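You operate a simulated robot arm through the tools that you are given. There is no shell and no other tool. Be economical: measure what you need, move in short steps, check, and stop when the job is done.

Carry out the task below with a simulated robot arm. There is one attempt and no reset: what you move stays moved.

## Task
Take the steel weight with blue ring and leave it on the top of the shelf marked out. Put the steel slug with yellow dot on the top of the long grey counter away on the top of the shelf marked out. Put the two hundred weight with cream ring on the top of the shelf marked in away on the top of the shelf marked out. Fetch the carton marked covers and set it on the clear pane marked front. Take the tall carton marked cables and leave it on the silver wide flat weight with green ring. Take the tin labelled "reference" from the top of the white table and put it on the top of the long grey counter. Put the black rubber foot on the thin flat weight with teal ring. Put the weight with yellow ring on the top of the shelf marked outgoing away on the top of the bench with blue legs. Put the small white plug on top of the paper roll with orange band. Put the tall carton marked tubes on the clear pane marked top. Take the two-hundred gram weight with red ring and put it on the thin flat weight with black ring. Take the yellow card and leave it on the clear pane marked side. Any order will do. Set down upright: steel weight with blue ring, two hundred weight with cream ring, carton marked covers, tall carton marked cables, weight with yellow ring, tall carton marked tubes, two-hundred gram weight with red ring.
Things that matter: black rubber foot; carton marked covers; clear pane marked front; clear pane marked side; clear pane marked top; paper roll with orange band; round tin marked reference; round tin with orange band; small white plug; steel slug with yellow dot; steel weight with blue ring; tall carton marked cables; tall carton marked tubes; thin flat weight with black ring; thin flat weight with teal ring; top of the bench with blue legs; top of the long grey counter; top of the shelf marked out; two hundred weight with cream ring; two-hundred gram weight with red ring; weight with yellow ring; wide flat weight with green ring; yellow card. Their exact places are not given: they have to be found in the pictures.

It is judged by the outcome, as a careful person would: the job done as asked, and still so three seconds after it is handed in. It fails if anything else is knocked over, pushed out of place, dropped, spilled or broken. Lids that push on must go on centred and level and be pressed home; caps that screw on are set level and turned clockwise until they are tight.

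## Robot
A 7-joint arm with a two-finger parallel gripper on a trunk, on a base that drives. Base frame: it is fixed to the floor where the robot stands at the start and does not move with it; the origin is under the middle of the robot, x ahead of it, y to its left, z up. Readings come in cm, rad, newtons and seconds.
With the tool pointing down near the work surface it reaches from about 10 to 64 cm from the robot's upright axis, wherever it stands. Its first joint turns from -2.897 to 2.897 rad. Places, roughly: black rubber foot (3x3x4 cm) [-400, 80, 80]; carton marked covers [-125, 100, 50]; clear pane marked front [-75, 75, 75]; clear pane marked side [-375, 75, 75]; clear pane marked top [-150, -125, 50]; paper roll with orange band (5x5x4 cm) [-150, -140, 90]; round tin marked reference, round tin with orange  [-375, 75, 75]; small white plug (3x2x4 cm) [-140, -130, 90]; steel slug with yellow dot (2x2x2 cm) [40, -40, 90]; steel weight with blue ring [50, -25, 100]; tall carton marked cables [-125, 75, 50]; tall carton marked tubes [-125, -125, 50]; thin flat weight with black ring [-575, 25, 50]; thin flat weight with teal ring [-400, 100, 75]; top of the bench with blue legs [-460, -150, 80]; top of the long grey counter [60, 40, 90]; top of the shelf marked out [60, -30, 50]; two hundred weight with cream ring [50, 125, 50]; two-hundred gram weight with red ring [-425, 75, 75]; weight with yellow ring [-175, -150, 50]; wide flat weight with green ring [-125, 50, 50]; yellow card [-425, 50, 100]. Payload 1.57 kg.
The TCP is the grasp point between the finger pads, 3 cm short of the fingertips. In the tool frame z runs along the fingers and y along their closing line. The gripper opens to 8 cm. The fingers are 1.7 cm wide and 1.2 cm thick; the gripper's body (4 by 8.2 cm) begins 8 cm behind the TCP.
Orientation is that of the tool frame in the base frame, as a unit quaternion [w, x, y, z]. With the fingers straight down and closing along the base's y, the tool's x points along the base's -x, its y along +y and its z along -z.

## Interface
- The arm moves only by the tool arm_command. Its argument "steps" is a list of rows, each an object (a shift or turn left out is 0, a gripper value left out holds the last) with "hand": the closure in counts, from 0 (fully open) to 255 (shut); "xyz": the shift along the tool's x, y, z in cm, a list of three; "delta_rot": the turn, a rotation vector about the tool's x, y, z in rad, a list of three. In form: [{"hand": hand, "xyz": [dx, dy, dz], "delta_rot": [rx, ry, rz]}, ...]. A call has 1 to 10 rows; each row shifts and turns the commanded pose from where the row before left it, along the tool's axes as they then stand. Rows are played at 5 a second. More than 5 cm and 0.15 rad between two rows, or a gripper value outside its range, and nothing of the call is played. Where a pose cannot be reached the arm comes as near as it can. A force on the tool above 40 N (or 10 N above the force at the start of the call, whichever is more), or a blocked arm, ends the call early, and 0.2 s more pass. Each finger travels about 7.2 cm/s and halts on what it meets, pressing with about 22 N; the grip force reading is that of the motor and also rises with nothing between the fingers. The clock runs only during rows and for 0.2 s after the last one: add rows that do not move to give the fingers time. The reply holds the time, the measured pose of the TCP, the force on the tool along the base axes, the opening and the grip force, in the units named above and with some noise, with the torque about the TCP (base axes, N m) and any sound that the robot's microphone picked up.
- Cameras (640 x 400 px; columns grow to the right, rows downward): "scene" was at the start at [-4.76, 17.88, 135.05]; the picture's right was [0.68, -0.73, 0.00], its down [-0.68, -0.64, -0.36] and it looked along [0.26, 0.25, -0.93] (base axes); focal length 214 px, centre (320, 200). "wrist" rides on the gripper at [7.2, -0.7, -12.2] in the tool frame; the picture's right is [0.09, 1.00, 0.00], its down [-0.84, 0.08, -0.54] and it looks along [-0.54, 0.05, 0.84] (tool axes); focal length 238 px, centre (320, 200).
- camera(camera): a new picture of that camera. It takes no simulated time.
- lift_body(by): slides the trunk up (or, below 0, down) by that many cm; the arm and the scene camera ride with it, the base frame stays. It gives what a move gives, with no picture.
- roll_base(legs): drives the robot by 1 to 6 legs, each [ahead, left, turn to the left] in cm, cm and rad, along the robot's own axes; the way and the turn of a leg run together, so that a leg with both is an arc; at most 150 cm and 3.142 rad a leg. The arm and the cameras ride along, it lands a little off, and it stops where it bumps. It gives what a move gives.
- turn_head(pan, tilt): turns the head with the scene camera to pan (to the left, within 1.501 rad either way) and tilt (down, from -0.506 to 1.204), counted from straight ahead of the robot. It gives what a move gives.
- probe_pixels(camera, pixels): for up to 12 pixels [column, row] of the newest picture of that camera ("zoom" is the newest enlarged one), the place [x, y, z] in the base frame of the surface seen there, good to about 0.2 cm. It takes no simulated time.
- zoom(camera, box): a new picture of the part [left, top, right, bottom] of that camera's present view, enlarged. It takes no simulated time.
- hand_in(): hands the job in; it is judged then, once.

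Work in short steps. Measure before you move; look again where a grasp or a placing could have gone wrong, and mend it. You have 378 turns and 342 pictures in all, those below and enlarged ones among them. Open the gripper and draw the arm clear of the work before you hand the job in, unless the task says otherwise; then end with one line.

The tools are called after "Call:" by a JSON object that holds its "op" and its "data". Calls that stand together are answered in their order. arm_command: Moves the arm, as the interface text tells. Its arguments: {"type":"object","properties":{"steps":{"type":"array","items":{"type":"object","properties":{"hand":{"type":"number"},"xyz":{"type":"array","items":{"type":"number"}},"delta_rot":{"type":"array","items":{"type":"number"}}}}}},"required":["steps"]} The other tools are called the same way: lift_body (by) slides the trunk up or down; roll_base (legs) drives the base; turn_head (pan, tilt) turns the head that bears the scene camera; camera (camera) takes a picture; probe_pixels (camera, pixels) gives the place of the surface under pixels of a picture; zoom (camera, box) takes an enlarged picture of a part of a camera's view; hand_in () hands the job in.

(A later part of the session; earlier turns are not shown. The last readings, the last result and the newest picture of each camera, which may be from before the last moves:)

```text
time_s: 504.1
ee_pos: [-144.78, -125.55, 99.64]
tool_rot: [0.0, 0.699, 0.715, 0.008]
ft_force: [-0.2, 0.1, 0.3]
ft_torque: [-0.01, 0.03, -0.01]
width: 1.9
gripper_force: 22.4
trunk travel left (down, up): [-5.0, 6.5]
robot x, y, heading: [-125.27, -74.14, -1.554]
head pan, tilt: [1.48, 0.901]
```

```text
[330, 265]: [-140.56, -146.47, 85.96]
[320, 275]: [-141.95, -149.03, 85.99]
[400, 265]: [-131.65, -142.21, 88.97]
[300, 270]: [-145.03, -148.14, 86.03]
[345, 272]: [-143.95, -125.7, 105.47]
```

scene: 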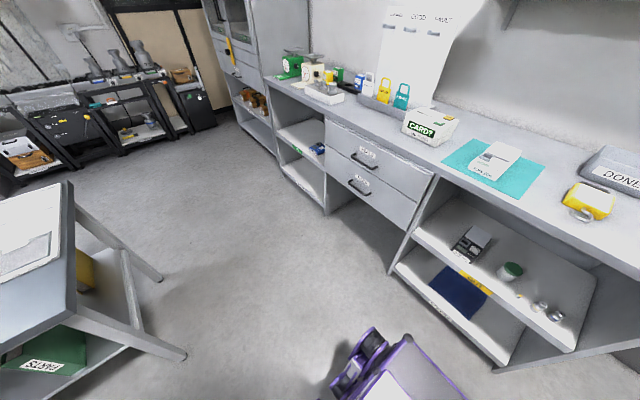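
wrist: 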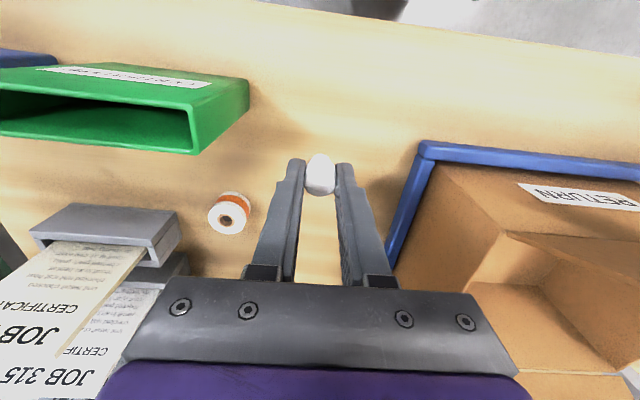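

I raise and withdraw to get a scene-camera look at the hanging device.

Call:
{"op": "arm_command", "data": {"steps": [{"xyz": [3, 2, -3]}, {"xyz": [4, 1, -2]}, {"xyz": [4, 0, -2]}, {"xyz": [4, 0, 0]}, {}]}}

Call:
{"op": "roll_base", "data": {"legs": [[-25, 0, 0]]}}

Call:
{"op": "turn_head", "data": {"pan": 0.3, "tilt": 0.7}}

Call:
{"op": "camera", "data": {"camera": "scene"}}

```text
time_s: 505.2
ee_pos: [-142.14, -110.61, 106.49]
tool_rot: [-0.001, 0.699, 0.715, 0.008]
ft_force: [0.4, 0.2, -0.6]
ft_torque: [0.02, 0.01, 0.01]
width: 1.89
gripper_force: 22.2
trunk travel left (down, up): [-5.0, 6.5]
robot x, y, heading: [-125.16, -74.1, -1.558]
head pan, tilt: [1.48, 0.901]
```

```text
time_s: 507.1
ee_pos: [-142.63, -86.0, 106.52]
tool_rot: [0.001, 0.7, 0.714, 0.008]
ft_force: [-0.6, 0.3, -0.7]
ft_torque: [0.04, -0.04, -0.01]
width: 1.88
gripper_force: 22.5
trunk travel left (down, up): [-5.0, 6.5]
robot x, y, heading: [-125.9, -49.12, -1.553]
head pan, tilt: [1.48, 0.901]
```

```text
time_s: 508.4
ee_pos: [-142.62, -86.13, 106.27]
tool_rot: [0.0, 0.7, 0.714, 0.009]
ft_force: [0.3, 0.1, -0.3]
ft_torque: [0.02, -0.03, -0.02]
width: 1.85
gripper_force: 22.4
trunk travel left (down, up): [-5.0, 6.5]
robot x, y, heading: [-125.91, -48.85, -1.552]
head pan, tilt: [0.3, 0.7]
```

```text
155 pictures are left
```

scene: 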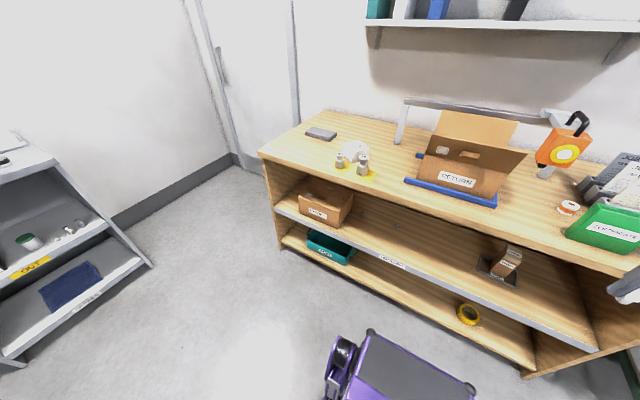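

Call:
{"op": "zoom", "data": {"camera": "scene", "box": [390, 80, 640, 270]}}

Call:
{"op": "probe_pixels", "data": {"camera": "zoom", "pixels": [[440, 190], [380, 180], [505, 155], [460, 130], [485, 95], [420, 210], [455, 325], [400, 80], [440, 100], [410, 240], [375, 95]]}}

```text
2.11 times, centred on (515, 175) of scene
```

zoom: 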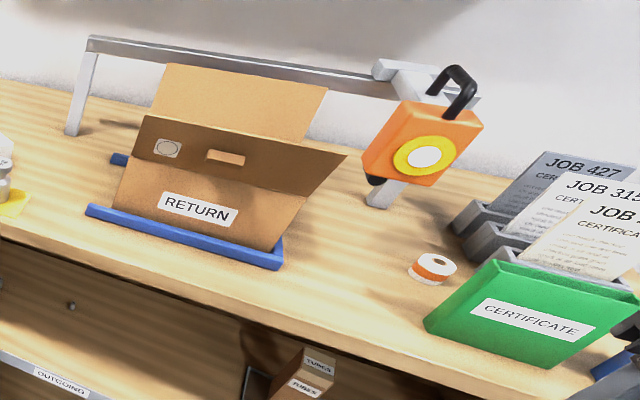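

```text
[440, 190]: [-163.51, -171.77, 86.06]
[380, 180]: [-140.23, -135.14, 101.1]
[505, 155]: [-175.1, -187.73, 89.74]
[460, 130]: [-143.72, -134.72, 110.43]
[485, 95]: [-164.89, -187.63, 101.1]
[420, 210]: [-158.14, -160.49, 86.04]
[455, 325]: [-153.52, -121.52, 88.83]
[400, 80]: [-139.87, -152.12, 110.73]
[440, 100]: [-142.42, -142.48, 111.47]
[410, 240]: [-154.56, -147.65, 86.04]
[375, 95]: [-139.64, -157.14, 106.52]
```

The fixed gantry holds an orange box at x −138…−147, y≈−134, z 99–112. I probe its edge nearest to the roll.

Call:
{"op": "probe_pixels", "data": {"camera": "zoom", "pixels": [[478, 128], [470, 145], [435, 180], [445, 168], [465, 80], [472, 100], [395, 195], [505, 280], [500, 270], [640, 250], [525, 290]]}}

```text
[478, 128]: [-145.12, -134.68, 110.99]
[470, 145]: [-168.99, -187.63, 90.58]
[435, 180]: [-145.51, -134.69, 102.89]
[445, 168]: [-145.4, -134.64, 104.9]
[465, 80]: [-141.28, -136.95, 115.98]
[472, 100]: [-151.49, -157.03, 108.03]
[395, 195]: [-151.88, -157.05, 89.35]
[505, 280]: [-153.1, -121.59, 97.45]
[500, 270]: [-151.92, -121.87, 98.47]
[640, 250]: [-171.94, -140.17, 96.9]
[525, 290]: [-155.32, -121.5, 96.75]
```

Clear by ~5 cm if I come in at x=−154.5 above the green holder. I reposition: right 14, ahead 29, raise 2 cm.

Call:
{"op": "turn_head", "data": {"pan": 1.48, "tilt": 0.9}}

Call:
{"op": "arm_command", "data": {"steps": [{"xyz": [0, 0, -2]}, {}]}}

Call:
{"op": "roll_base", "data": {"legs": [[0, -13, 0], [28, 0, 0]]}}

Call:
{"op": "camera", "data": {"camera": "wrist"}}

```text
time_s: 509.8
ee_pos: [-142.65, -86.09, 106.52]
tool_rot: [0.0, 0.699, 0.715, 0.008]
ft_force: [-0.2, -0.1, 0.6]
ft_torque: [0.03, -0.04, 0.02]
width: 1.88
gripper_force: 22.0
trunk travel left (down, up): [-5.0, 6.5]
robot x, y, heading: [-125.66, -49.26, -1.558]
head pan, tilt: [1.48, 0.901]
```

```text
time_s: 510.4
ee_pos: [-142.52, -86.06, 108.34]
tool_rot: [0.0, 0.7, 0.714, 0.007]
ft_force: [-0.8, 0.4, -0.4]
ft_torque: [0.0, -0.01, -0.02]
width: 1.89
gripper_force: 21.5
trunk travel left (down, up): [-5.0, 6.5]
robot x, y, heading: [-125.9, -49.16, -1.552]
head pan, tilt: [1.48, 0.901]
```

```text
time_s: 513.9
ee_pos: [-154.86, -114.13, 108.43]
tool_rot: [0.0, 0.7, 0.714, 0.007]
ft_force: [-0.7, 0.2, -0.2]
ft_torque: [0.0, 0.01, -0.01]
width: 1.86
gripper_force: 22.4
trunk travel left (down, up): [-5.0, 6.5]
robot x, y, heading: [-138.1, -77.3, -1.556]
head pan, tilt: [1.48, 0.901]
```

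```text
153 pictures are left
```

wrist: 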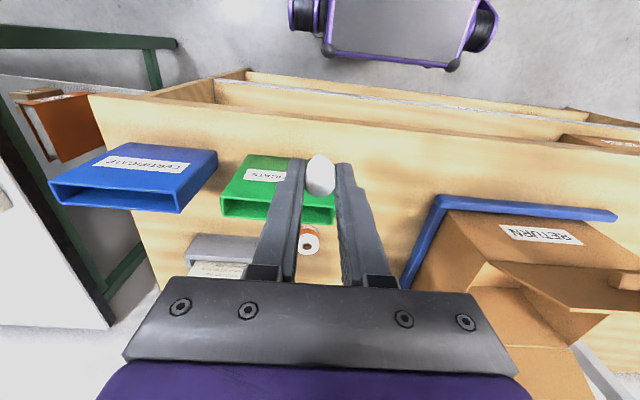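

Lined up. I move forward over the green holder to the roll (22.5 cm) in two stages.

Call:
{"op": "arm_command", "data": {"steps": [{"xyz": [-4.5, 0, 0]}, {"xyz": [-4.5, 0, 0]}, {"xyz": [-4.5, 0, 0]}, {}]}}

Call:
{"op": "camera", "data": {"camera": "wrist"}}

```text
time_s: 514.9
ee_pos: [-154.64, -127.89, 108.32]
tool_rot: [0.001, 0.7, 0.714, 0.009]
ft_force: [-0.5, -0.1, -0.2]
ft_torque: [0.0, 0.04, 0.01]
width: 1.84
gripper_force: 22.2
trunk travel left (down, up): [-5.0, 6.5]
robot x, y, heading: [-137.85, -77.67, -1.559]
head pan, tilt: [1.48, 0.901]
```

```text
152 pictures are left
```

wrist: 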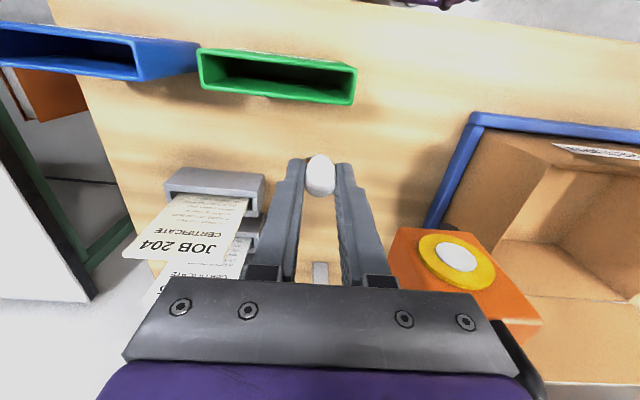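

The orange box is near on the right; I probe its nearest edge.

Call:
{"op": "probe_pixels", "data": {"camera": "wrist", "pixels": [[395, 240], [400, 230], [395, 265], [402, 285], [470, 235], [320, 275], [215, 200]]}}

```text
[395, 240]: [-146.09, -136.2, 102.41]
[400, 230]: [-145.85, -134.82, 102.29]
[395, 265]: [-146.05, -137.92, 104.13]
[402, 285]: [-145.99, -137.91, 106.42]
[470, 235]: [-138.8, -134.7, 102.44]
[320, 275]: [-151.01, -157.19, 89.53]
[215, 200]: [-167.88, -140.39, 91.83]
```

4 cm clear. Continue 8.9 cm forward, then descend to z≈94.5.

Call:
{"op": "arm_command", "data": {"steps": [{"xyz": [-3, 0, 0]}, {"xyz": [-3, 0, 0]}, {"xyz": [-2.9, 0, 0]}, {}, {"xyz": [0, 0, 4]}, {"xyz": [0, 0, 4]}, {"xyz": [0, 0, 4]}, {"xyz": [0, 0, 1.8]}, {}]}}

Call:
{"op": "camera", "data": {"camera": "wrist"}}

```text
time_s: 516.9
ee_pos: [-154.5, -136.45, 94.27]
tool_rot: [0.0, 0.701, 0.713, 0.008]
ft_force: [-0.3, 0.8, -0.4]
ft_torque: [-0.01, 0.0, 0.0]
width: 1.85
gripper_force: 21.9
trunk travel left (down, up): [-5.0, 6.5]
robot x, y, heading: [-138.43, -77.56, -1.563]
head pan, tilt: [1.48, 0.901]
```

```text
151 pictures are left
```

wrist: 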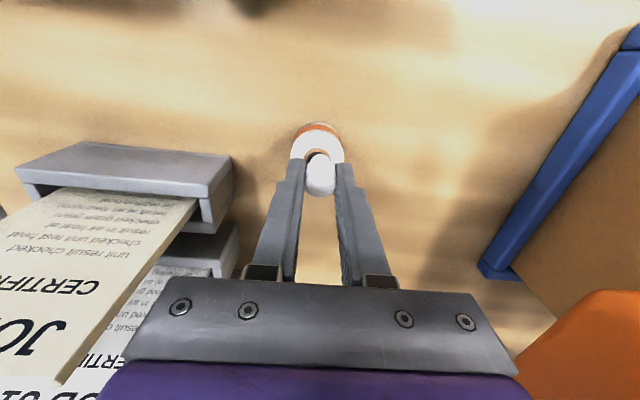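

Call:
{"op": "zoom", "data": {"camera": "wrist", "box": [260, 100, 380, 210]}}

Call:
{"op": "probe_pixels", "data": {"camera": "zoom", "pixels": [[305, 90], [250, 120], [170, 180], [450, 175], [310, 150], [335, 200], [335, 230], [330, 280], [240, 95], [390, 100]]}}

```text
3.64 times, centred on (320, 155) of wrist
```

zoom: 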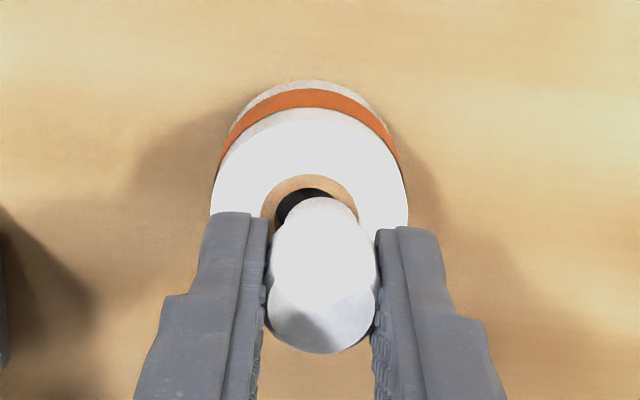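

```text
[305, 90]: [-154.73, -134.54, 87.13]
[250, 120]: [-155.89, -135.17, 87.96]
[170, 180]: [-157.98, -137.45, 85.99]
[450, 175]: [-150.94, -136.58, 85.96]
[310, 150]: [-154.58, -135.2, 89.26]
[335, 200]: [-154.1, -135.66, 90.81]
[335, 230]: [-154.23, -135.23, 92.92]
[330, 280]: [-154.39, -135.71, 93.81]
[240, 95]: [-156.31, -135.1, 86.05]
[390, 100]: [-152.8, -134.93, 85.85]
```

Plug is ~0.3 cm off in x and y; I correct and lower 1.2 cm.

Call:
{"op": "arm_command", "data": {"steps": [{"xyz": [-0.3, -0.3, 0]}, {"xyz": [0, 0, 0.6]}, {"xyz": [0, 0, 0.45]}, {}]}}

Call:
{"op": "zoom", "data": {"camera": "wrist", "box": [260, 100, 380, 210]}}

```text
time_s: 517.9
ee_pos: [-154.59, -136.78, 93.28]
tool_rot: [-0.001, 0.7, 0.714, 0.007]
ft_force: [-0.3, -0.6, -0.1]
ft_torque: [0.01, 0.01, 0.01]
width: 1.82
gripper_force: 21.9
trunk travel left (down, up): [-5.0, 6.5]
robot x, y, heading: [-138.09, -77.5, -1.554]
head pan, tilt: [1.48, 0.901]
```

```text
3.64 times, centred on (320, 155) of wrist
```

zoom: 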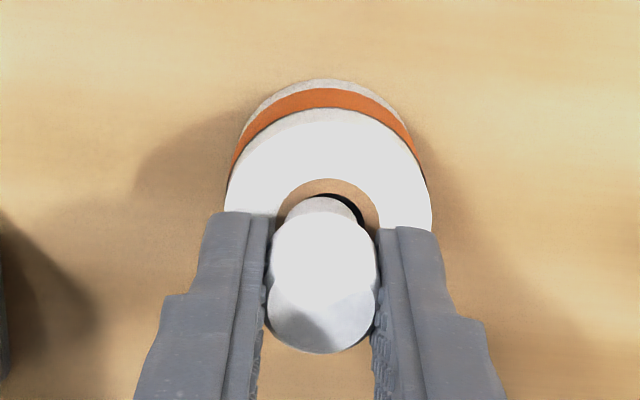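

The stem is nearly over the hole, about 0.15 cm left. I shift +0.15 and lower gently.

Call:
{"op": "arm_command", "data": {"steps": [{"xyz": [0, 0.15, 0]}, {"xyz": [0, 0, 0.3]}, {"xyz": [0, 0, 0.25]}, {}]}}

Call:
{"op": "zoom", "data": {"camera": "wrist", "box": [260, 100, 380, 210]}}

```text
time_s: 518.9
ee_pos: [-154.44, -136.72, 93.08]
tool_rot: [0.001, 0.701, 0.713, 0.007]
ft_force: [0.3, -1.1, 13.1]
ft_torque: [0.0, 0.02, 0.01]
width: 1.88
gripper_force: 22.0
trunk travel left (down, up): [-5.0, 6.5]
robot x, y, heading: [-138.39, -77.38, -1.558]
head pan, tilt: [1.48, 0.901]
```

```text
3.64 times, centred on (320, 155) of wrist
```

zoom: 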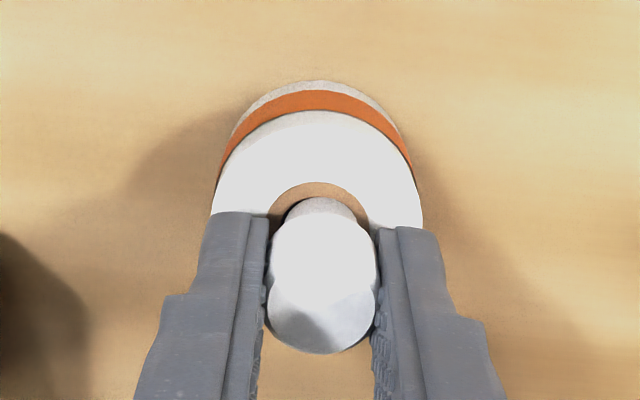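

Contact at the roll top (13 N). I try small shifts to see whether the stem seats into the core.

Call:
{"op": "arm_command", "data": {"steps": [{"xyz": [-0.12, 0, 0]}, {}]}}

Call:
{"op": "arm_command", "data": {"steps": [{"xyz": [0.24, 0, 0]}, {}]}}

Call:
{"op": "arm_command", "data": {"steps": [{"xyz": [-0.12, -0.12, 0]}, {}]}}

```text
time_s: 519.5
ee_pos: [-154.4, -136.86, 92.91]
tool_rot: [0.001, 0.7, 0.714, 0.006]
ft_force: [-0.1, -0.8, 16.0]
ft_torque: [0.02, 0.0, 0.04]
width: 1.84
gripper_force: 22.1
trunk travel left (down, up): [-5.0, 6.5]
robot x, y, heading: [-137.99, -77.16, -1.564]
head pan, tilt: [1.48, 0.901]
```

```text
time_s: 520.1
ee_pos: [-154.3, -136.57, 92.8]
tool_rot: [0.001, 0.7, 0.714, 0.006]
ft_force: [0.8, -6.3, 13.5]
ft_torque: [-0.19, 0.05, 0.01]
width: 1.85
gripper_force: 21.8
trunk travel left (down, up): [-5.0, 6.5]
robot x, y, heading: [-138.62, -77.57, -1.56]
head pan, tilt: [1.48, 0.901]
```

```text
time_s: 520.7
ee_pos: [-154.4, -136.67, 92.81]
tool_rot: [0.0, 0.701, 0.714, 0.009]
ft_force: [4.1, 2.6, 11.7]
ft_torque: [0.07, -0.15, -0.03]
width: 1.87
gripper_force: 21.7
trunk travel left (down, up): [-5.0, 6.5]
robot x, y, heading: [-137.85, -77.49, -1.558]
head pan, tilt: [1.48, 0.901]
```

Lateral resistance suggests it is catching in the core. I press down a bit more.

Call:
{"op": "arm_command", "data": {"steps": [{"xyz": [0, 0.06, 0.25]}, {"xyz": [0, 0, 0.25]}, {}]}}

Call:
{"op": "zoom", "data": {"camera": "wrist", "box": [260, 100, 380, 210]}}

```text
time_s: 521.5
ee_pos: [-154.42, -136.7, 92.4]
tool_rot: [0.001, 0.701, 0.713, 0.007]
ft_force: [0.0, 0.8, 15.7]
ft_torque: [0.06, 0.08, 0.0]
width: 1.85
gripper_force: 22.1
trunk travel left (down, up): [-5.0, 6.5]
robot x, y, heading: [-137.94, -77.8, -1.556]
head pan, tilt: [1.48, 0.901]
```

```text
3.64 times, centred on (320, 155) of wrist
```

zoom: 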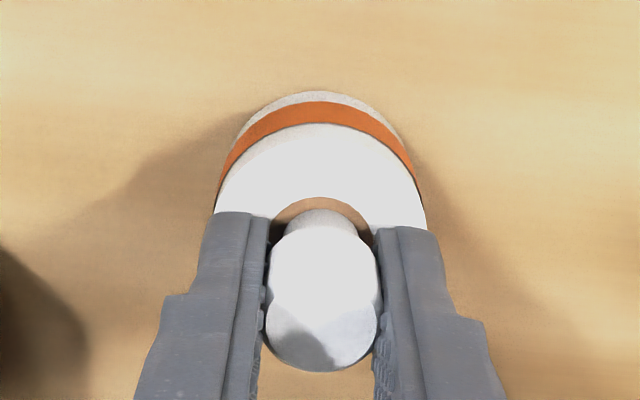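

The plug slid up in the grip instead: it rests on the core. I ease slightly and open a little.

Call:
{"op": "arm_command", "data": {"steps": [{"xyz": [0, 0, -0.3]}, {}, {"hand": 185}, {"hand": 170}, {}]}}

Call:
{"op": "zoom", "data": {"camera": "wrist", "box": [260, 100, 380, 210]}}

```text
time_s: 522.7
ee_pos: [-154.5, -136.81, 92.63]
tool_rot: [0.0, 0.7, 0.714, 0.007]
ft_force: [-0.6, -0.5, 0.4]
ft_torque: [-0.01, -0.05, 0.03]
width: 2.66
gripper_force: 0.1
trunk travel left (down, up): [-5.0, 6.5]
robot x, y, heading: [-138.27, -77.84, -1.556]
head pan, tilt: [1.48, 0.901]
```

```text
3.64 times, centred on (320, 155) of wrist
```

zoom: 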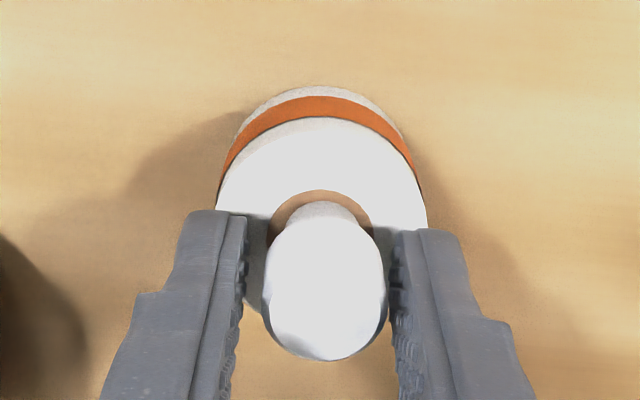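

It stands. I open a bit more and rise straight up.

Call:
{"op": "arm_command", "data": {"steps": [{"hand": 150}, {"xyz": [0, 0, -1.5]}, {"xyz": [0, 0, -3]}, {"xyz": [0, 0, -4]}, {"xyz": [0, 0, -4]}, {}]}}

Call:
{"op": "zoom", "data": {"camera": "wrist", "box": [220, 70, 400, 250]}}

```text
time_s: 524.1
ee_pos: [-154.72, -137.08, 105.18]
tool_rot: [-0.001, 0.701, 0.713, 0.008]
ft_force: [0.1, 0.1, 0.9]
ft_torque: [-0.01, 0.04, 0.01]
width: 3.32
gripper_force: 0.0
trunk travel left (down, up): [-5.0, 6.5]
robot x, y, heading: [-138.35, -77.38, -1.558]
head pan, tilt: [1.48, 0.901]
```

```text
2.22 times, centred on (310, 160) of wrist
```

zoom: 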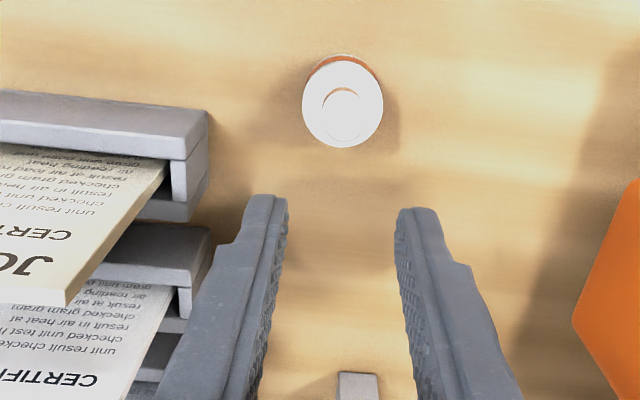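

Plug sits centred on the roll. I rise and withdraw over the holder.

Call:
{"op": "arm_command", "data": {"steps": [{"xyz": [0, 0, -3.5]}, {"xyz": [4.5, 0, 0]}, {"xyz": [4.5, 0, 0]}, {"xyz": [4.5, 0, 0]}, {"xyz": [4.5, 0, 0]}, {"xyz": [4, -1, 0]}, {}]}}

Call:
{"op": "roll_base", "data": {"legs": [[-45, 0, 0], [0, 0, 3.1]]}}

Call:
{"op": "turn_head", "data": {"pan": 0.8, "tilt": 0.9}}

Call:
{"op": "camera", "data": {"camera": "scene"}}

```text
time_s: 525.7
ee_pos: [-156.07, -114.85, 109.08]
tool_rot: [-0.001, 0.7, 0.714, 0.008]
ft_force: [0.5, -0.3, 0.6]
ft_torque: [0.01, -0.01, 0.01]
width: 3.29
gripper_force: 0.0
trunk travel left (down, up): [-5.0, 6.5]
robot x, y, heading: [-137.95, -77.39, -1.561]
head pan, tilt: [1.48, 0.901]
```

```text
time_s: 535.9
ee_pos: [-119.49, 5.1, 109.02]
tool_rot: [-0.008, -0.703, 0.712, 0.0]
ft_force: [0.0, 0.2, 0.4]
ft_torque: [0.02, -0.01, 0.0]
width: 3.3
gripper_force: 0.0
trunk travel left (down, up): [-5.0, 6.5]
robot x, y, heading: [-138.52, -31.65, 1.553]
head pan, tilt: [1.48, 0.901]
```

```text
time_s: 537.0
ee_pos: [-119.48, 5.08, 109.14]
tool_rot: [-0.008, -0.703, 0.711, 0.0]
ft_force: [0.8, 0.6, 0.8]
ft_torque: [-0.03, 0.01, 0.0]
width: 3.27
gripper_force: 0.0
trunk travel left (down, up): [-5.0, 6.5]
robot x, y, heading: [-138.8, -31.88, 1.552]
head pan, tilt: [0.799, 0.901]
```

```text
144 pictures are left
```

scene: 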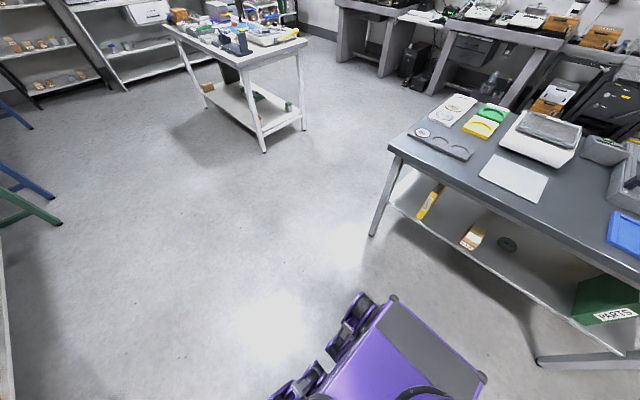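

I zoom on the lower shelf of the grey table.

Call:
{"op": "zoom", "data": {"camera": "scene", "box": [390, 150, 640, 350]}}

Call:
{"op": "probe_pixels", "data": {"camera": "scene", "pixels": [[472, 237], [508, 244], [470, 255], [540, 290], [460, 235], [430, 200], [590, 300], [400, 160], [520, 225], [600, 250]]}}

```text
2.00 times, centred on (515, 250) of scene
```

zoom: 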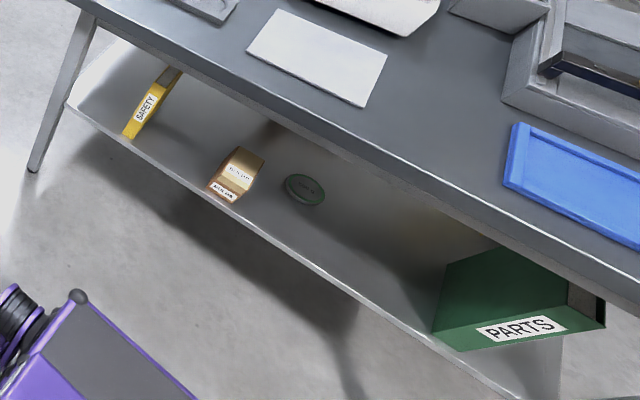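

```text
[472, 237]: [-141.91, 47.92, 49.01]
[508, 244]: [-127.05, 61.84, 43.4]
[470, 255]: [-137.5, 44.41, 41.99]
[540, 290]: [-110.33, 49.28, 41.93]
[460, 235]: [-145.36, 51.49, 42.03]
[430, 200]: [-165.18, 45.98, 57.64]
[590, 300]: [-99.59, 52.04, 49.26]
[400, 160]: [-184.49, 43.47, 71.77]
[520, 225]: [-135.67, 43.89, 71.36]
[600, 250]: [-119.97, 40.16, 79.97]
```

I zoom closer on the carton label and the disc.

Call:
{"op": "zoom", "data": {"camera": "scene", "box": [450, 210, 550, 270]}}

Call:
{"op": "camera", "data": {"camera": "wrist"}}

```text
6.40 times, centred on (500, 240) of scene
```

zoom: 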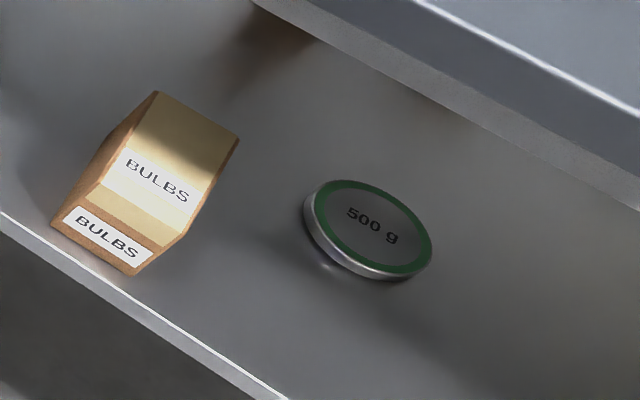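

```text
141 pictures are left
```

wrist: 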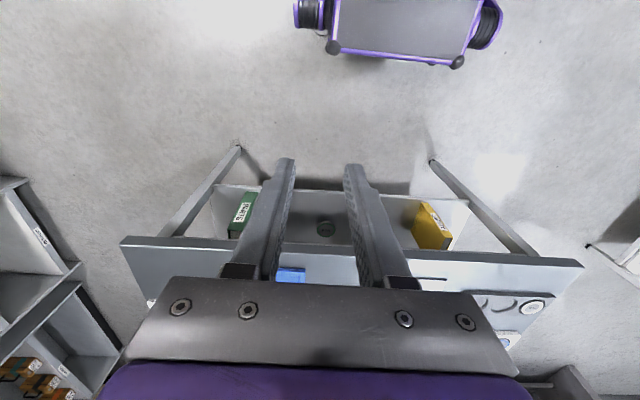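

Disc "500 g" green is right; CABLES must be further back. I check the gap between the tables to go around.

Call:
{"op": "probe_pixels", "data": {"camera": "scene", "pixels": [[264, 151], [304, 128], [372, 233], [395, 165], [330, 120], [385, 90], [302, 42]]}}

```text
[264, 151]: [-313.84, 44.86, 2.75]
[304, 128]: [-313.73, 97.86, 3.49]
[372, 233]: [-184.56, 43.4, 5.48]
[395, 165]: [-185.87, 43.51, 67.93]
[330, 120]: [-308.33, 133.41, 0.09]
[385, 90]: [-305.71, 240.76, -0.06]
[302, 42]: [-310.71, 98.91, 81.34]
```

Gap of 120 cm. I drive around to the back side.

Call:
{"op": "turn_head", "data": {"pan": 1.48, "tilt": 0.9}}

Call:
{"op": "roll_base", "data": {"legs": [[0, 110, 0.015], [100, 0, 0], [98, 0, 0], [0, 0, -1.57], [110, 0, 0], [0, 0, -1.57]]}}

Call:
{"op": "turn_head", "data": {"pan": 0.8, "tilt": 0.9}}

Call:
{"op": "camera", "data": {"camera": "scene"}}

Call:
{"op": "camera", "data": {"camera": "wrist"}}

```text
time_s: 538.0
ee_pos: [-119.61, 5.17, 108.89]
tool_rot: [-0.007, -0.703, 0.711, 0.0]
ft_force: [0.0, 0.2, -0.1]
ft_torque: [-0.01, -0.02, 0.03]
width: 3.29
gripper_force: 0.0
trunk travel left (down, up): [-5.0, 6.5]
robot x, y, heading: [-138.31, -31.9, 1.557]
head pan, tilt: [1.48, 0.901]
```

```text
time_s: 571.8
ee_pos: [-152.97, 127.61, 109.03]
tool_rot: [-0.001, 0.725, 0.689, 0.008]
ft_force: [0.5, 0.1, 0.3]
ft_torque: [0.01, -0.03, 0.02]
width: 3.3
gripper_force: 0.1
trunk travel left (down, up): [-5.0, 6.5]
robot x, y, heading: [-132.49, 163.77, -1.628]
head pan, tilt: [1.48, 0.901]
```

```text
time_s: 572.8
ee_pos: [-152.95, 127.66, 109.07]
tool_rot: [0.0, 0.724, 0.689, 0.007]
ft_force: [-0.7, -0.1, -0.6]
ft_torque: [-0.02, 0.01, -0.01]
width: 3.31
gripper_force: 0.0
trunk travel left (down, up): [-5.0, 6.5]
robot x, y, heading: [-132.28, 163.98, -1.631]
head pan, tilt: [0.799, 0.901]
```

```text
140 pictures are left
```

scene: 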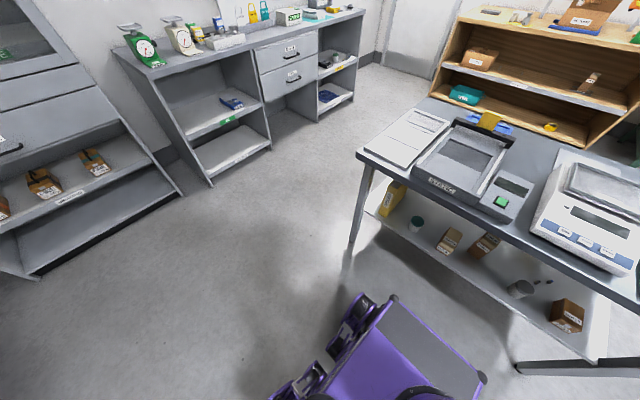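

```text
139 pictures are left
```

wrist: 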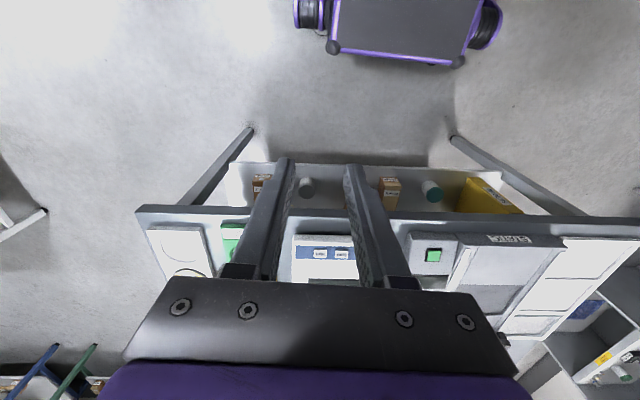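

Call:
{"op": "zoom", "data": {"camera": "scene", "box": [360, 160, 600, 360]}}

Call:
{"op": "probe_pixels", "data": {"camera": "scene", "pixels": [[448, 240], [485, 245], [568, 315], [520, 288], [415, 222], [390, 200], [485, 290], [450, 270], [470, 225], [540, 270], [365, 150], [470, 205]]}}

```text
2.00 times, centred on (480, 260) of scene
```

zoom: 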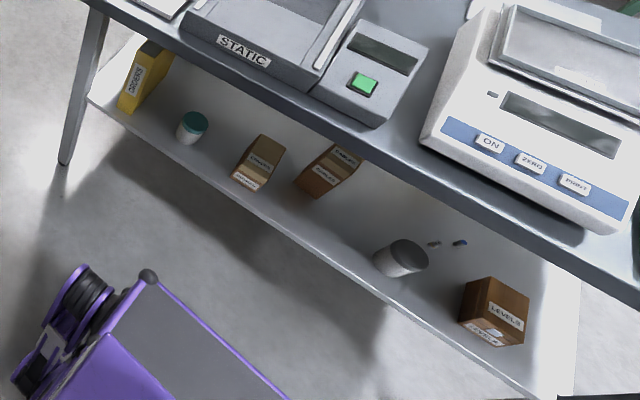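

```text
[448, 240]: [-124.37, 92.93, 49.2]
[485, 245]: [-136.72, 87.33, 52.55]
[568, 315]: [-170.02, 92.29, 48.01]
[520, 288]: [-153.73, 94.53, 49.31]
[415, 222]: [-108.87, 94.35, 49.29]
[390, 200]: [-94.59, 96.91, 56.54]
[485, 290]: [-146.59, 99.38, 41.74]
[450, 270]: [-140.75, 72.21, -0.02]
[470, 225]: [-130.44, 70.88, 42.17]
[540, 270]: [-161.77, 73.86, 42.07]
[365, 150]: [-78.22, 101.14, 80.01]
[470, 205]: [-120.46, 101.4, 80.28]
```

Call:
{"op": "zoom", "data": {"camera": "scene", "box": [430, 210, 560, 310]}}

Call:
{"op": "zoom", "data": {"camera": "scene", "box": [340, 90, 540, 210]}}

```text
4.00 times, centred on (495, 260) of scene
```

zoom: 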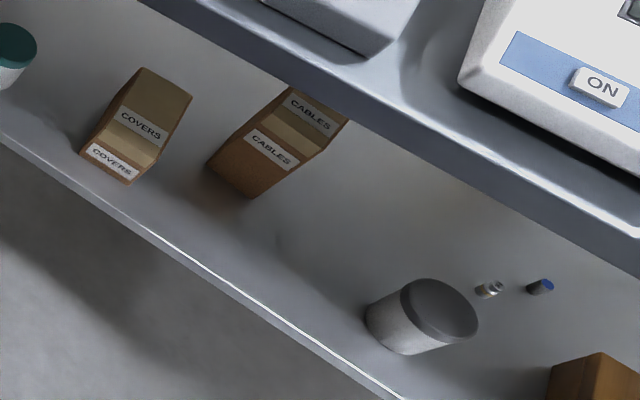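

```text
3.20 times, centred on (440, 150) of scene
```

zoom: 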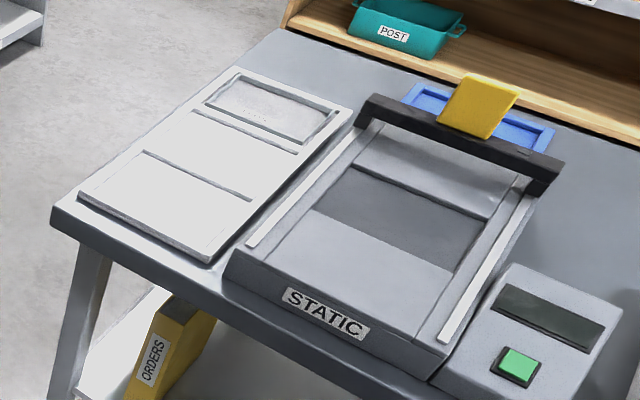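

COVERS (−124,93) and CABLES (−137,87) found. I zoom on the white tray to find the pane marked FRONT.

Call:
{"op": "zoom", "data": {"camera": "scene", "box": [360, 100, 460, 175]}}

Call:
{"op": "probe_pixels", "data": {"camera": "zoom", "pixels": [[320, 110], [250, 70], [460, 105], [280, 55], [430, 150], [200, 180], [380, 100], [420, 60], [180, 270], [330, 190]]}}

```text
5.33 times, centred on (410, 138) of scene
```

zoom: 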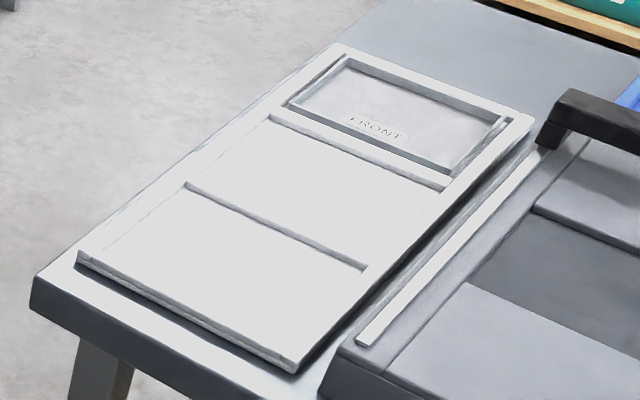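

```text
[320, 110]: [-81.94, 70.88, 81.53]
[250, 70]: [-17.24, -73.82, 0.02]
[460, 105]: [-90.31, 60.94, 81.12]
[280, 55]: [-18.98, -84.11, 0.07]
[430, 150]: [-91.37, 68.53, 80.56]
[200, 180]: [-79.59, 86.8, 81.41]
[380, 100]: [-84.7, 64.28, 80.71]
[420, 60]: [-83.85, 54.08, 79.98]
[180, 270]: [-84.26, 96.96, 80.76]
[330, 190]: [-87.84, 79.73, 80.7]
```

Pane FRONT is in the white tray at ≈(−85.5,66). I start with COVERS: align heading, drive left 22, head left, tilt the tool, lower trunk and arm.

Call:
{"op": "turn_head", "data": {"pan": 1.48, "tilt": 0.9}}

Call:
{"op": "roll_base", "data": {"legs": [[0, 0, 0.06], [6, 22, 0]]}}

Call:
{"op": "arm_command", "data": {"steps": [{"hand": 0, "delta_rot": [0, -0.131, 0]}, {"delta_rot": [0, -0.131, 0]}, {"delta_rot": [0, -0.131, 0]}, {"delta_rot": [0, -0.131, 0]}, {"delta_rot": [0, -0.131, 0]}, {"delta_rot": [0, -0.131, 0]}, {}]}}

Call:
{"op": "lift_body", "data": {"by": -4.9}}

Call:
{"op": "arm_command", "data": {"steps": [{"xyz": [3.3, 0, 3.3]}, {"xyz": [3.3, 0, 3.3]}, {"xyz": [3.3, 0, 3.3]}, {"xyz": [3.3, 0, 3.3]}, {"xyz": [3.3, 0, 3.3]}, {"xyz": [3.3, 0, 3.3]}, {"xyz": [3.3, 0, 3.3]}, {"xyz": [3.3, 0, 3.3]}, {"xyz": [3.3, 0, 3.3]}, {}]}}

Call:
{"op": "camera", "data": {"camera": "wrist"}}

```text
time_s: 573.9
ee_pos: [-152.98, 127.56, 109.13]
tool_rot: [0.0, 0.725, 0.689, 0.007]
ft_force: [0.0, -1.1, 0.3]
ft_torque: [-0.04, 0.03, -0.02]
width: 3.3
gripper_force: 0.1
trunk travel left (down, up): [-5.0, 6.5]
robot x, y, heading: [-132.24, 163.6, -1.624]
head pan, tilt: [1.48, 0.901]
```

```text
time_s: 577.0
ee_pos: [-128.63, 120.52, 109.01]
tool_rot: [0.0, 0.705, 0.71, 0.007]
ft_force: [0.0, -0.3, -0.4]
ft_torque: [0.01, -0.01, -0.01]
width: 3.32
gripper_force: 0.0
trunk travel left (down, up): [-5.0, 6.5]
robot x, y, heading: [-110.37, 157.38, -1.571]
head pan, tilt: [1.48, 0.901]
```

```text
time_s: 578.6
ee_pos: [-128.72, 120.43, 109.01]
tool_rot: [0.273, 0.653, 0.656, -0.263]
ft_force: [1.1, -0.3, -0.1]
ft_torque: [-0.02, 0.0, 0.01]
width: 7.98
gripper_force: 0.1
trunk travel left (down, up): [-5.0, 6.5]
robot x, y, heading: [-110.43, 157.67, -1.565]
head pan, tilt: [1.48, 0.901]
```

```text
time_s: 579.5
ee_pos: [-128.73, 120.26, 104.21]
tool_rot: [0.272, 0.653, 0.656, -0.262]
ft_force: [0.4, 0.6, -0.4]
ft_torque: [0.02, -0.04, 0.02]
width: 8.01
gripper_force: 0.2
trunk travel left (down, up): [-0.1, 11.4]
robot x, y, heading: [-110.39, 157.85, -1.568]
head pan, tilt: [1.48, 0.901]
```

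```text
time_s: 581.8
ee_pos: [-128.05, 120.7, 62.03]
tool_rot: [0.272, 0.654, 0.655, -0.263]
ft_force: [0.0, 0.2, -0.2]
ft_torque: [0.01, -0.02, -0.02]
width: 7.98
gripper_force: 0.0
trunk travel left (down, up): [-0.1, 11.4]
robot x, y, heading: [-109.96, 157.99, -1.568]
head pan, tilt: [1.48, 0.901]
```

```text
134 pictures are left
```

wrist: 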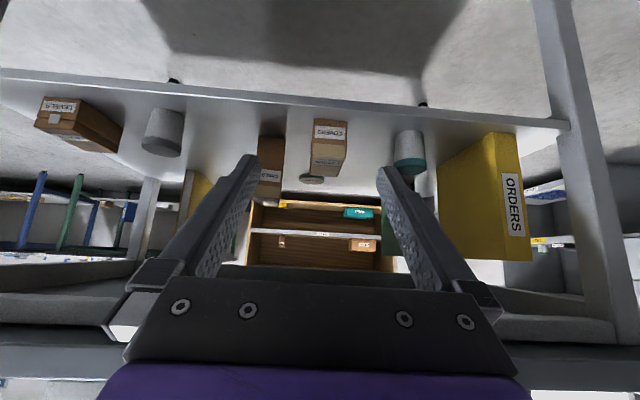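

COVERS at (330,145). Probe it, the shelf edge, and the apron.

Call:
{"op": "zoom", "data": {"camera": "wrist", "box": [240, 90, 400, 210]}}

Call:
{"op": "probe_pixels", "data": {"camera": "wrist", "pixels": [[315, 122], [345, 124], [330, 140], [313, 155], [346, 158], [328, 168], [330, 105], [300, 330], [200, 335], [560, 310], [312, 180]]}}

```text
3.33 times, centred on (320, 150) of wrist
```

zoom: 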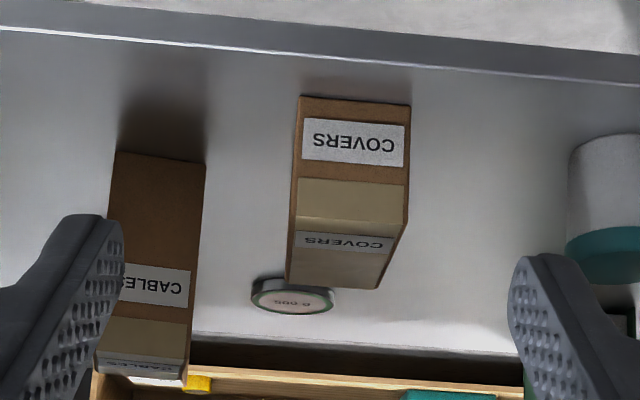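

```text
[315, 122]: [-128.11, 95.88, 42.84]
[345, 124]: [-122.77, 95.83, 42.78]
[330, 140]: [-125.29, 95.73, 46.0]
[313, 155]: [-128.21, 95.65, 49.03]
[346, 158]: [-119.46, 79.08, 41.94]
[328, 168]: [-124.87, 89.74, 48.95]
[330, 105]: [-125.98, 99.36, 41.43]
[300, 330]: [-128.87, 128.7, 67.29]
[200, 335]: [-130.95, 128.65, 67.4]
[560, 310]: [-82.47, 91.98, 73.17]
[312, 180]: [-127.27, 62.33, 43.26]
```

COVERS: x −128.1…−122.7, y 95.8…~89, z 42…49. I line up and advance.

Call:
{"op": "arm_command", "data": {"steps": [{"xyz": [0, 2.3, 0]}, {"xyz": [-1.4, 0, 4.27]}, {"xyz": [-1.4, 0, 4.27]}, {"xyz": [-1.4, 0, 4.27]}, {"xyz": [-1.4, 0, 4.27]}, {}]}}

Call:
{"op": "camera", "data": {"camera": "wrist"}}

```text
time_s: 583.1
ee_pos: [-125.52, 104.89, 53.79]
tool_rot: [0.272, 0.654, 0.655, -0.263]
ft_force: [-0.6, 0.6, -0.5]
ft_torque: [0.02, 0.0, 0.01]
width: 8.01
gripper_force: 0.0
trunk travel left (down, up): [-0.1, 11.4]
robot x, y, heading: [-110.53, 157.99, -1.566]
head pan, tilt: [1.48, 0.901]
```

```text
132 pictures are left
```

wrist: 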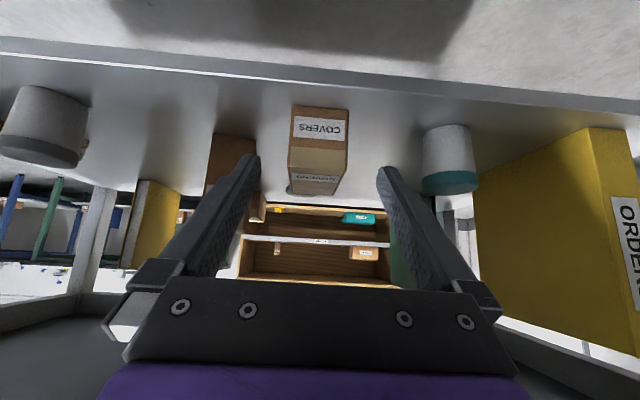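

Centred. Continue to the grasp pose.

Call:
{"op": "arm_command", "data": {"steps": [{"xyz": [-1.4, 0, 4.33]}, {"xyz": [-1.4, 0, 4.33]}, {"xyz": [-1.4, 0, 4.33]}, {}]}}

Call:
{"op": "camera", "data": {"camera": "wrist"}}

```text
time_s: 584.1
ee_pos: [-125.6, 92.84, 47.55]
tool_rot: [0.272, 0.654, 0.656, -0.263]
ft_force: [0.2, 0.2, -1.1]
ft_torque: [0.0, -0.02, 0.02]
width: 7.99
gripper_force: 0.1
trunk travel left (down, up): [-0.1, 11.4]
robot x, y, heading: [-110.6, 157.62, -1.573]
head pan, tilt: [1.48, 0.901]
```

```text
131 pictures are left
```

wrist: 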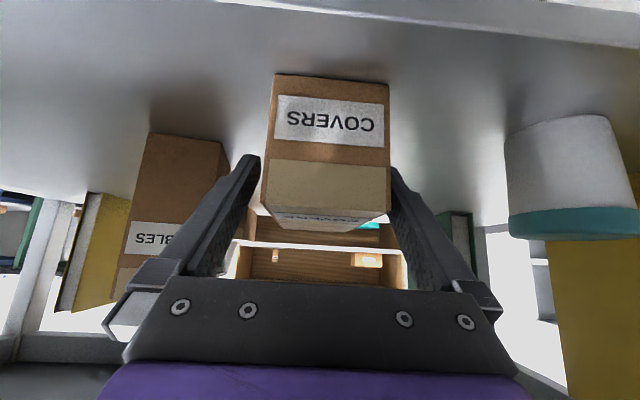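

In place. Close and test-lift.

Call:
{"op": "arm_command", "data": {"steps": [{"hand": 255}, {"hand": 255}, {"hand": 255}, {}, {"xyz": [-0.7, 0, -0.7]}, {"xyz": [-1.4, 0, -1.4]}, {}]}}

Call:
{"op": "camera", "data": {"camera": "wrist"}}

```text
time_s: 585.8
ee_pos: [-125.51, 92.82, 50.49]
tool_rot: [0.271, 0.654, 0.656, -0.263]
ft_force: [0.3, -0.1, -0.9]
ft_torque: [0.08, 0.02, -0.01]
width: 6.18
gripper_force: 22.4
trunk travel left (down, up): [-0.1, 11.4]
robot x, y, heading: [-110.54, 157.38, -1.565]
head pan, tilt: [1.48, 0.901]
```

```text
130 pictures are left
```

wrist: 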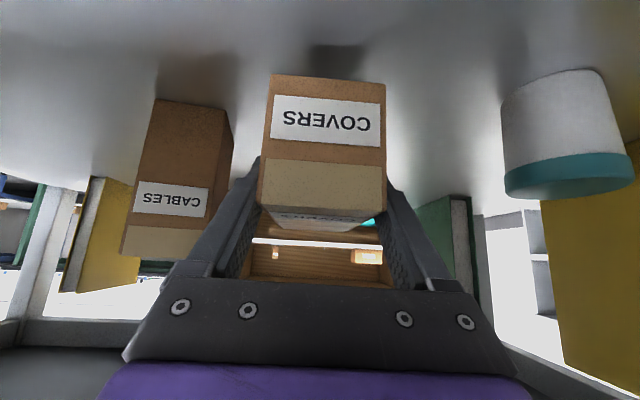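

Held (6.2 cm). I back out and raise.

Call:
{"op": "arm_command", "data": {"steps": [{"xyz": [3.2, 0, -3.15]}, {"xyz": [3.2, 0, -3.15]}, {"xyz": [3.2, 0, -3.15]}, {"xyz": [3.2, 0, -3.15]}, {"xyz": [3.2, 0, -3.15]}, {"xyz": [2, 0, -4.5]}, {"xyz": [-1, 0, -4.5]}, {}]}}

Call:
{"op": "roll_base", "data": {"legs": [[-15, 0, 0]]}}

Call:
{"op": "arm_command", "data": {"steps": [{"xyz": [-3.3, 0, -3.3]}, {"xyz": [-3.3, 0, -3.3]}, {"xyz": [-3.3, 0, -3.3]}, {"xyz": [-3.3, 0, -3.3]}, {"xyz": [-3.3, 0, -3.3]}, {"xyz": [-3.3, 0, -3.3]}, {"xyz": [-3.3, 0, -3.3]}, {"xyz": [-3.3, 0, -3.3]}, {}]}}

Call:
{"op": "lift_body", "data": {"by": 4.9}}

Call:
{"op": "camera", "data": {"camera": "scene"}}

```text
time_s: 587.5
ee_pos: [-125.88, 122.29, 56.54]
tool_rot: [0.272, 0.654, 0.655, -0.263]
ft_force: [-0.8, -0.6, -0.3]
ft_torque: [0.01, -0.01, -0.03]
width: 6.15
gripper_force: 21.8
trunk travel left (down, up): [-0.1, 11.4]
robot x, y, heading: [-110.31, 157.47, -1.57]
head pan, tilt: [1.48, 0.901]
```

```text
time_s: 588.9
ee_pos: [-125.91, 137.21, 56.45]
tool_rot: [0.272, 0.654, 0.655, -0.263]
ft_force: [0.2, 0.4, -0.9]
ft_torque: [0.01, -0.02, 0.01]
width: 6.17
gripper_force: 21.4
trunk travel left (down, up): [-0.1, 11.4]
robot x, y, heading: [-110.19, 172.65, -1.571]
head pan, tilt: [1.48, 0.901]
```

```text
time_s: 590.9
ee_pos: [-128.43, 134.77, 92.86]
tool_rot: [0.272, 0.655, 0.654, -0.264]
ft_force: [0.0, 0.5, -1.6]
ft_torque: [0.0, -0.01, 0.0]
width: 6.15
gripper_force: 22.1
out of reach, approached as far as the arm can: row 3, 4, 5
trunk travel left (down, up): [-0.1, 11.4]
robot x, y, heading: [-110.09, 172.41, -1.57]
head pan, tilt: [1.48, 0.901]
```

```text
time_s: 591.8
ee_pos: [-128.31, 134.73, 97.81]
tool_rot: [0.271, 0.654, 0.655, -0.263]
ft_force: [0.2, -0.5, -0.7]
ft_torque: [0.01, -0.04, 0.0]
width: 6.18
gripper_force: 22.1
trunk travel left (down, up): [-5.0, 6.5]
robot x, y, heading: [-110.31, 172.59, -1.576]
head pan, tilt: [1.48, 0.901]
```

```text
129 pictures are left
```

scene: 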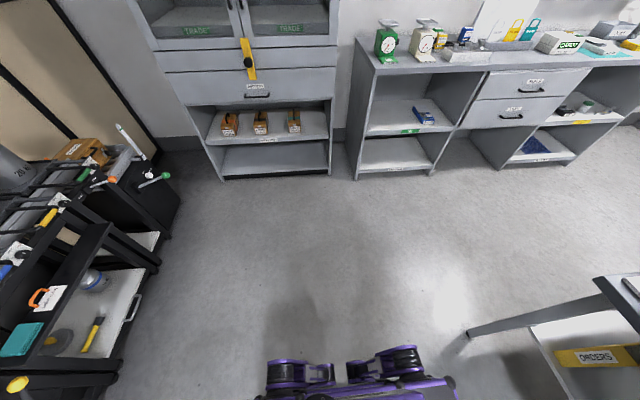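

Path is clear. I drive left 88, ahead 122, and turn right to face −x.

Call:
{"op": "roll_base", "data": {"legs": [[0, 88, 0], [122, 0, 0], [0, 0, -1.57]]}}

Call:
{"op": "camera", "data": {"camera": "wrist"}}

```text
time_s: 610.3
ee_pos: [-62.53, 70.89, 97.75]
tool_rot: [-0.007, 0.925, -0.033, -0.378]
ft_force: [-0.5, -0.1, -0.8]
ft_torque: [0.04, -0.04, -0.01]
width: 6.17
gripper_force: 22.2
trunk travel left (down, up): [-5.0, 6.5]
robot x, y, heading: [-26.04, 50.54, 3.072]
head pan, tilt: [1.48, 0.901]
```

```text
128 pictures are left
```

wrist: 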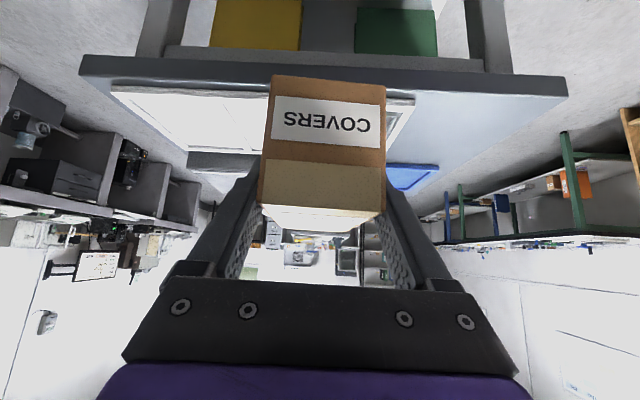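

The pane is hidden behind the carton; I shift the arm 12 cm sideways to see it.

Call:
{"op": "roll_base", "data": {"legs": [[0, 0, 0.065]]}}

Call:
{"op": "arm_command", "data": {"steps": [{"xyz": [0, 4, 0]}, {"xyz": [0, 4, 0]}, {"xyz": [-2, 4, -2]}, {}]}}

Call:
{"op": "camera", "data": {"camera": "wrist"}}

```text
time_s: 611.1
ee_pos: [-63.86, 68.54, 97.71]
tool_rot: [0.005, 0.926, -0.003, -0.378]
ft_force: [-1.0, 0.5, -1.7]
ft_torque: [-0.01, -0.03, 0.01]
width: 6.16
gripper_force: 22.1
trunk travel left (down, up): [-5.0, 6.5]
robot x, y, heading: [-25.8, 49.85, 3.134]
head pan, tilt: [1.48, 0.901]
```

```text
time_s: 612.1
ee_pos: [-65.66, 57.7, 101.56]
tool_rot: [0.005, 0.926, -0.003, -0.378]
ft_force: [-0.5, -0.1, -2.0]
ft_torque: [0.02, -0.05, 0.01]
width: 6.19
gripper_force: 22.2
out of reach, approached as far as the arm can: row 1, 2
trunk travel left (down, up): [-5.0, 6.5]
robot x, y, heading: [-25.51, 50.3, 3.136]
head pan, tilt: [1.48, 0.901]
```

```text
127 pictures are left
```

wrist: 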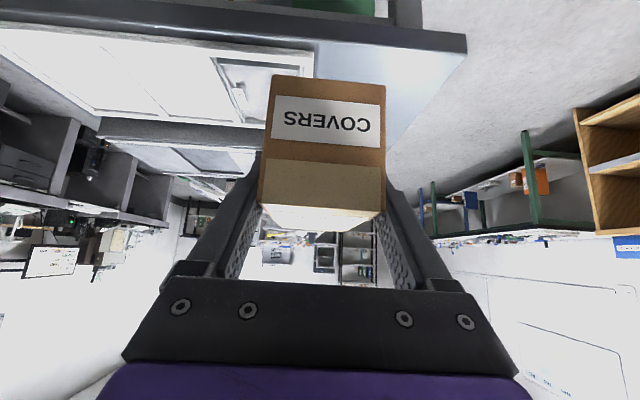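

The pane is visible at (215–270, 60–120). Zoom and probe.

Call:
{"op": "zoom", "data": {"camera": "wrist", "box": [160, 40, 330, 140]}}

Call:
{"op": "probe_pixels", "data": {"camera": "zoom", "pixels": [[195, 75], [215, 90], [290, 290], [310, 280], [400, 90], [560, 110], [300, 180], [370, 300], [180, 160], [330, 100]]}}

```text
3.76 times, centred on (245, 90) of wrist
```

zoom: 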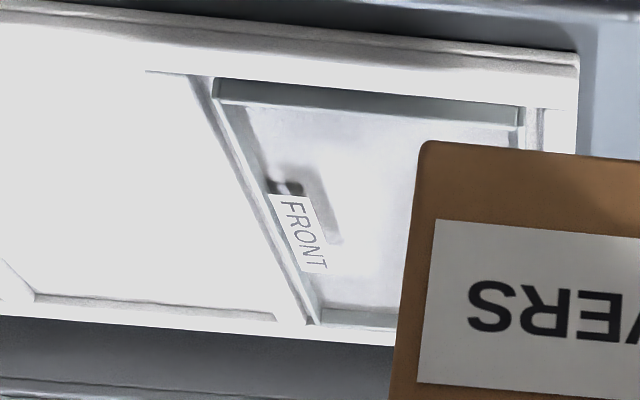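

```text
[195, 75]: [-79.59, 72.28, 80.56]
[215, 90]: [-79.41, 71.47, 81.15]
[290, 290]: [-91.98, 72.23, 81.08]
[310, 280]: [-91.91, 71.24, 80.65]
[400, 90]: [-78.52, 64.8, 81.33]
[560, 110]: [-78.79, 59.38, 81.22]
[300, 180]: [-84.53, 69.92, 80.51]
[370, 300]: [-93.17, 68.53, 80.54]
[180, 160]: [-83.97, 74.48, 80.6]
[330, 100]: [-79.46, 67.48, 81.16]
```

Pane FRONT spans x −79.3…−94, y 60.9…71.5; centre ≈(−86.6,66.2). I move back sideways and approach above it.

Call:
{"op": "arm_command", "data": {"steps": [{"xyz": [0, -4.3, 0]}, {"xyz": [0, -4.3, 0]}, {"xyz": [-1.1, 0, 3.77]}, {"xyz": [-1.1, 0, 3.77]}, {"xyz": [-1.1, 0, 3.77]}, {}]}}

```text
time_s: 613.5
ee_pos: [-75.94, 66.14, 95.67]
tool_rot: [0.005, 0.926, -0.003, -0.379]
ft_force: [-0.1, 0.5, -1.6]
ft_torque: [0.03, 0.0, 0.02]
width: 6.15
gripper_force: 22.1
trunk travel left (down, up): [-5.0, 6.5]
robot x, y, heading: [-25.92, 50.57, 3.134]
head pan, tilt: [1.48, 0.901]
```

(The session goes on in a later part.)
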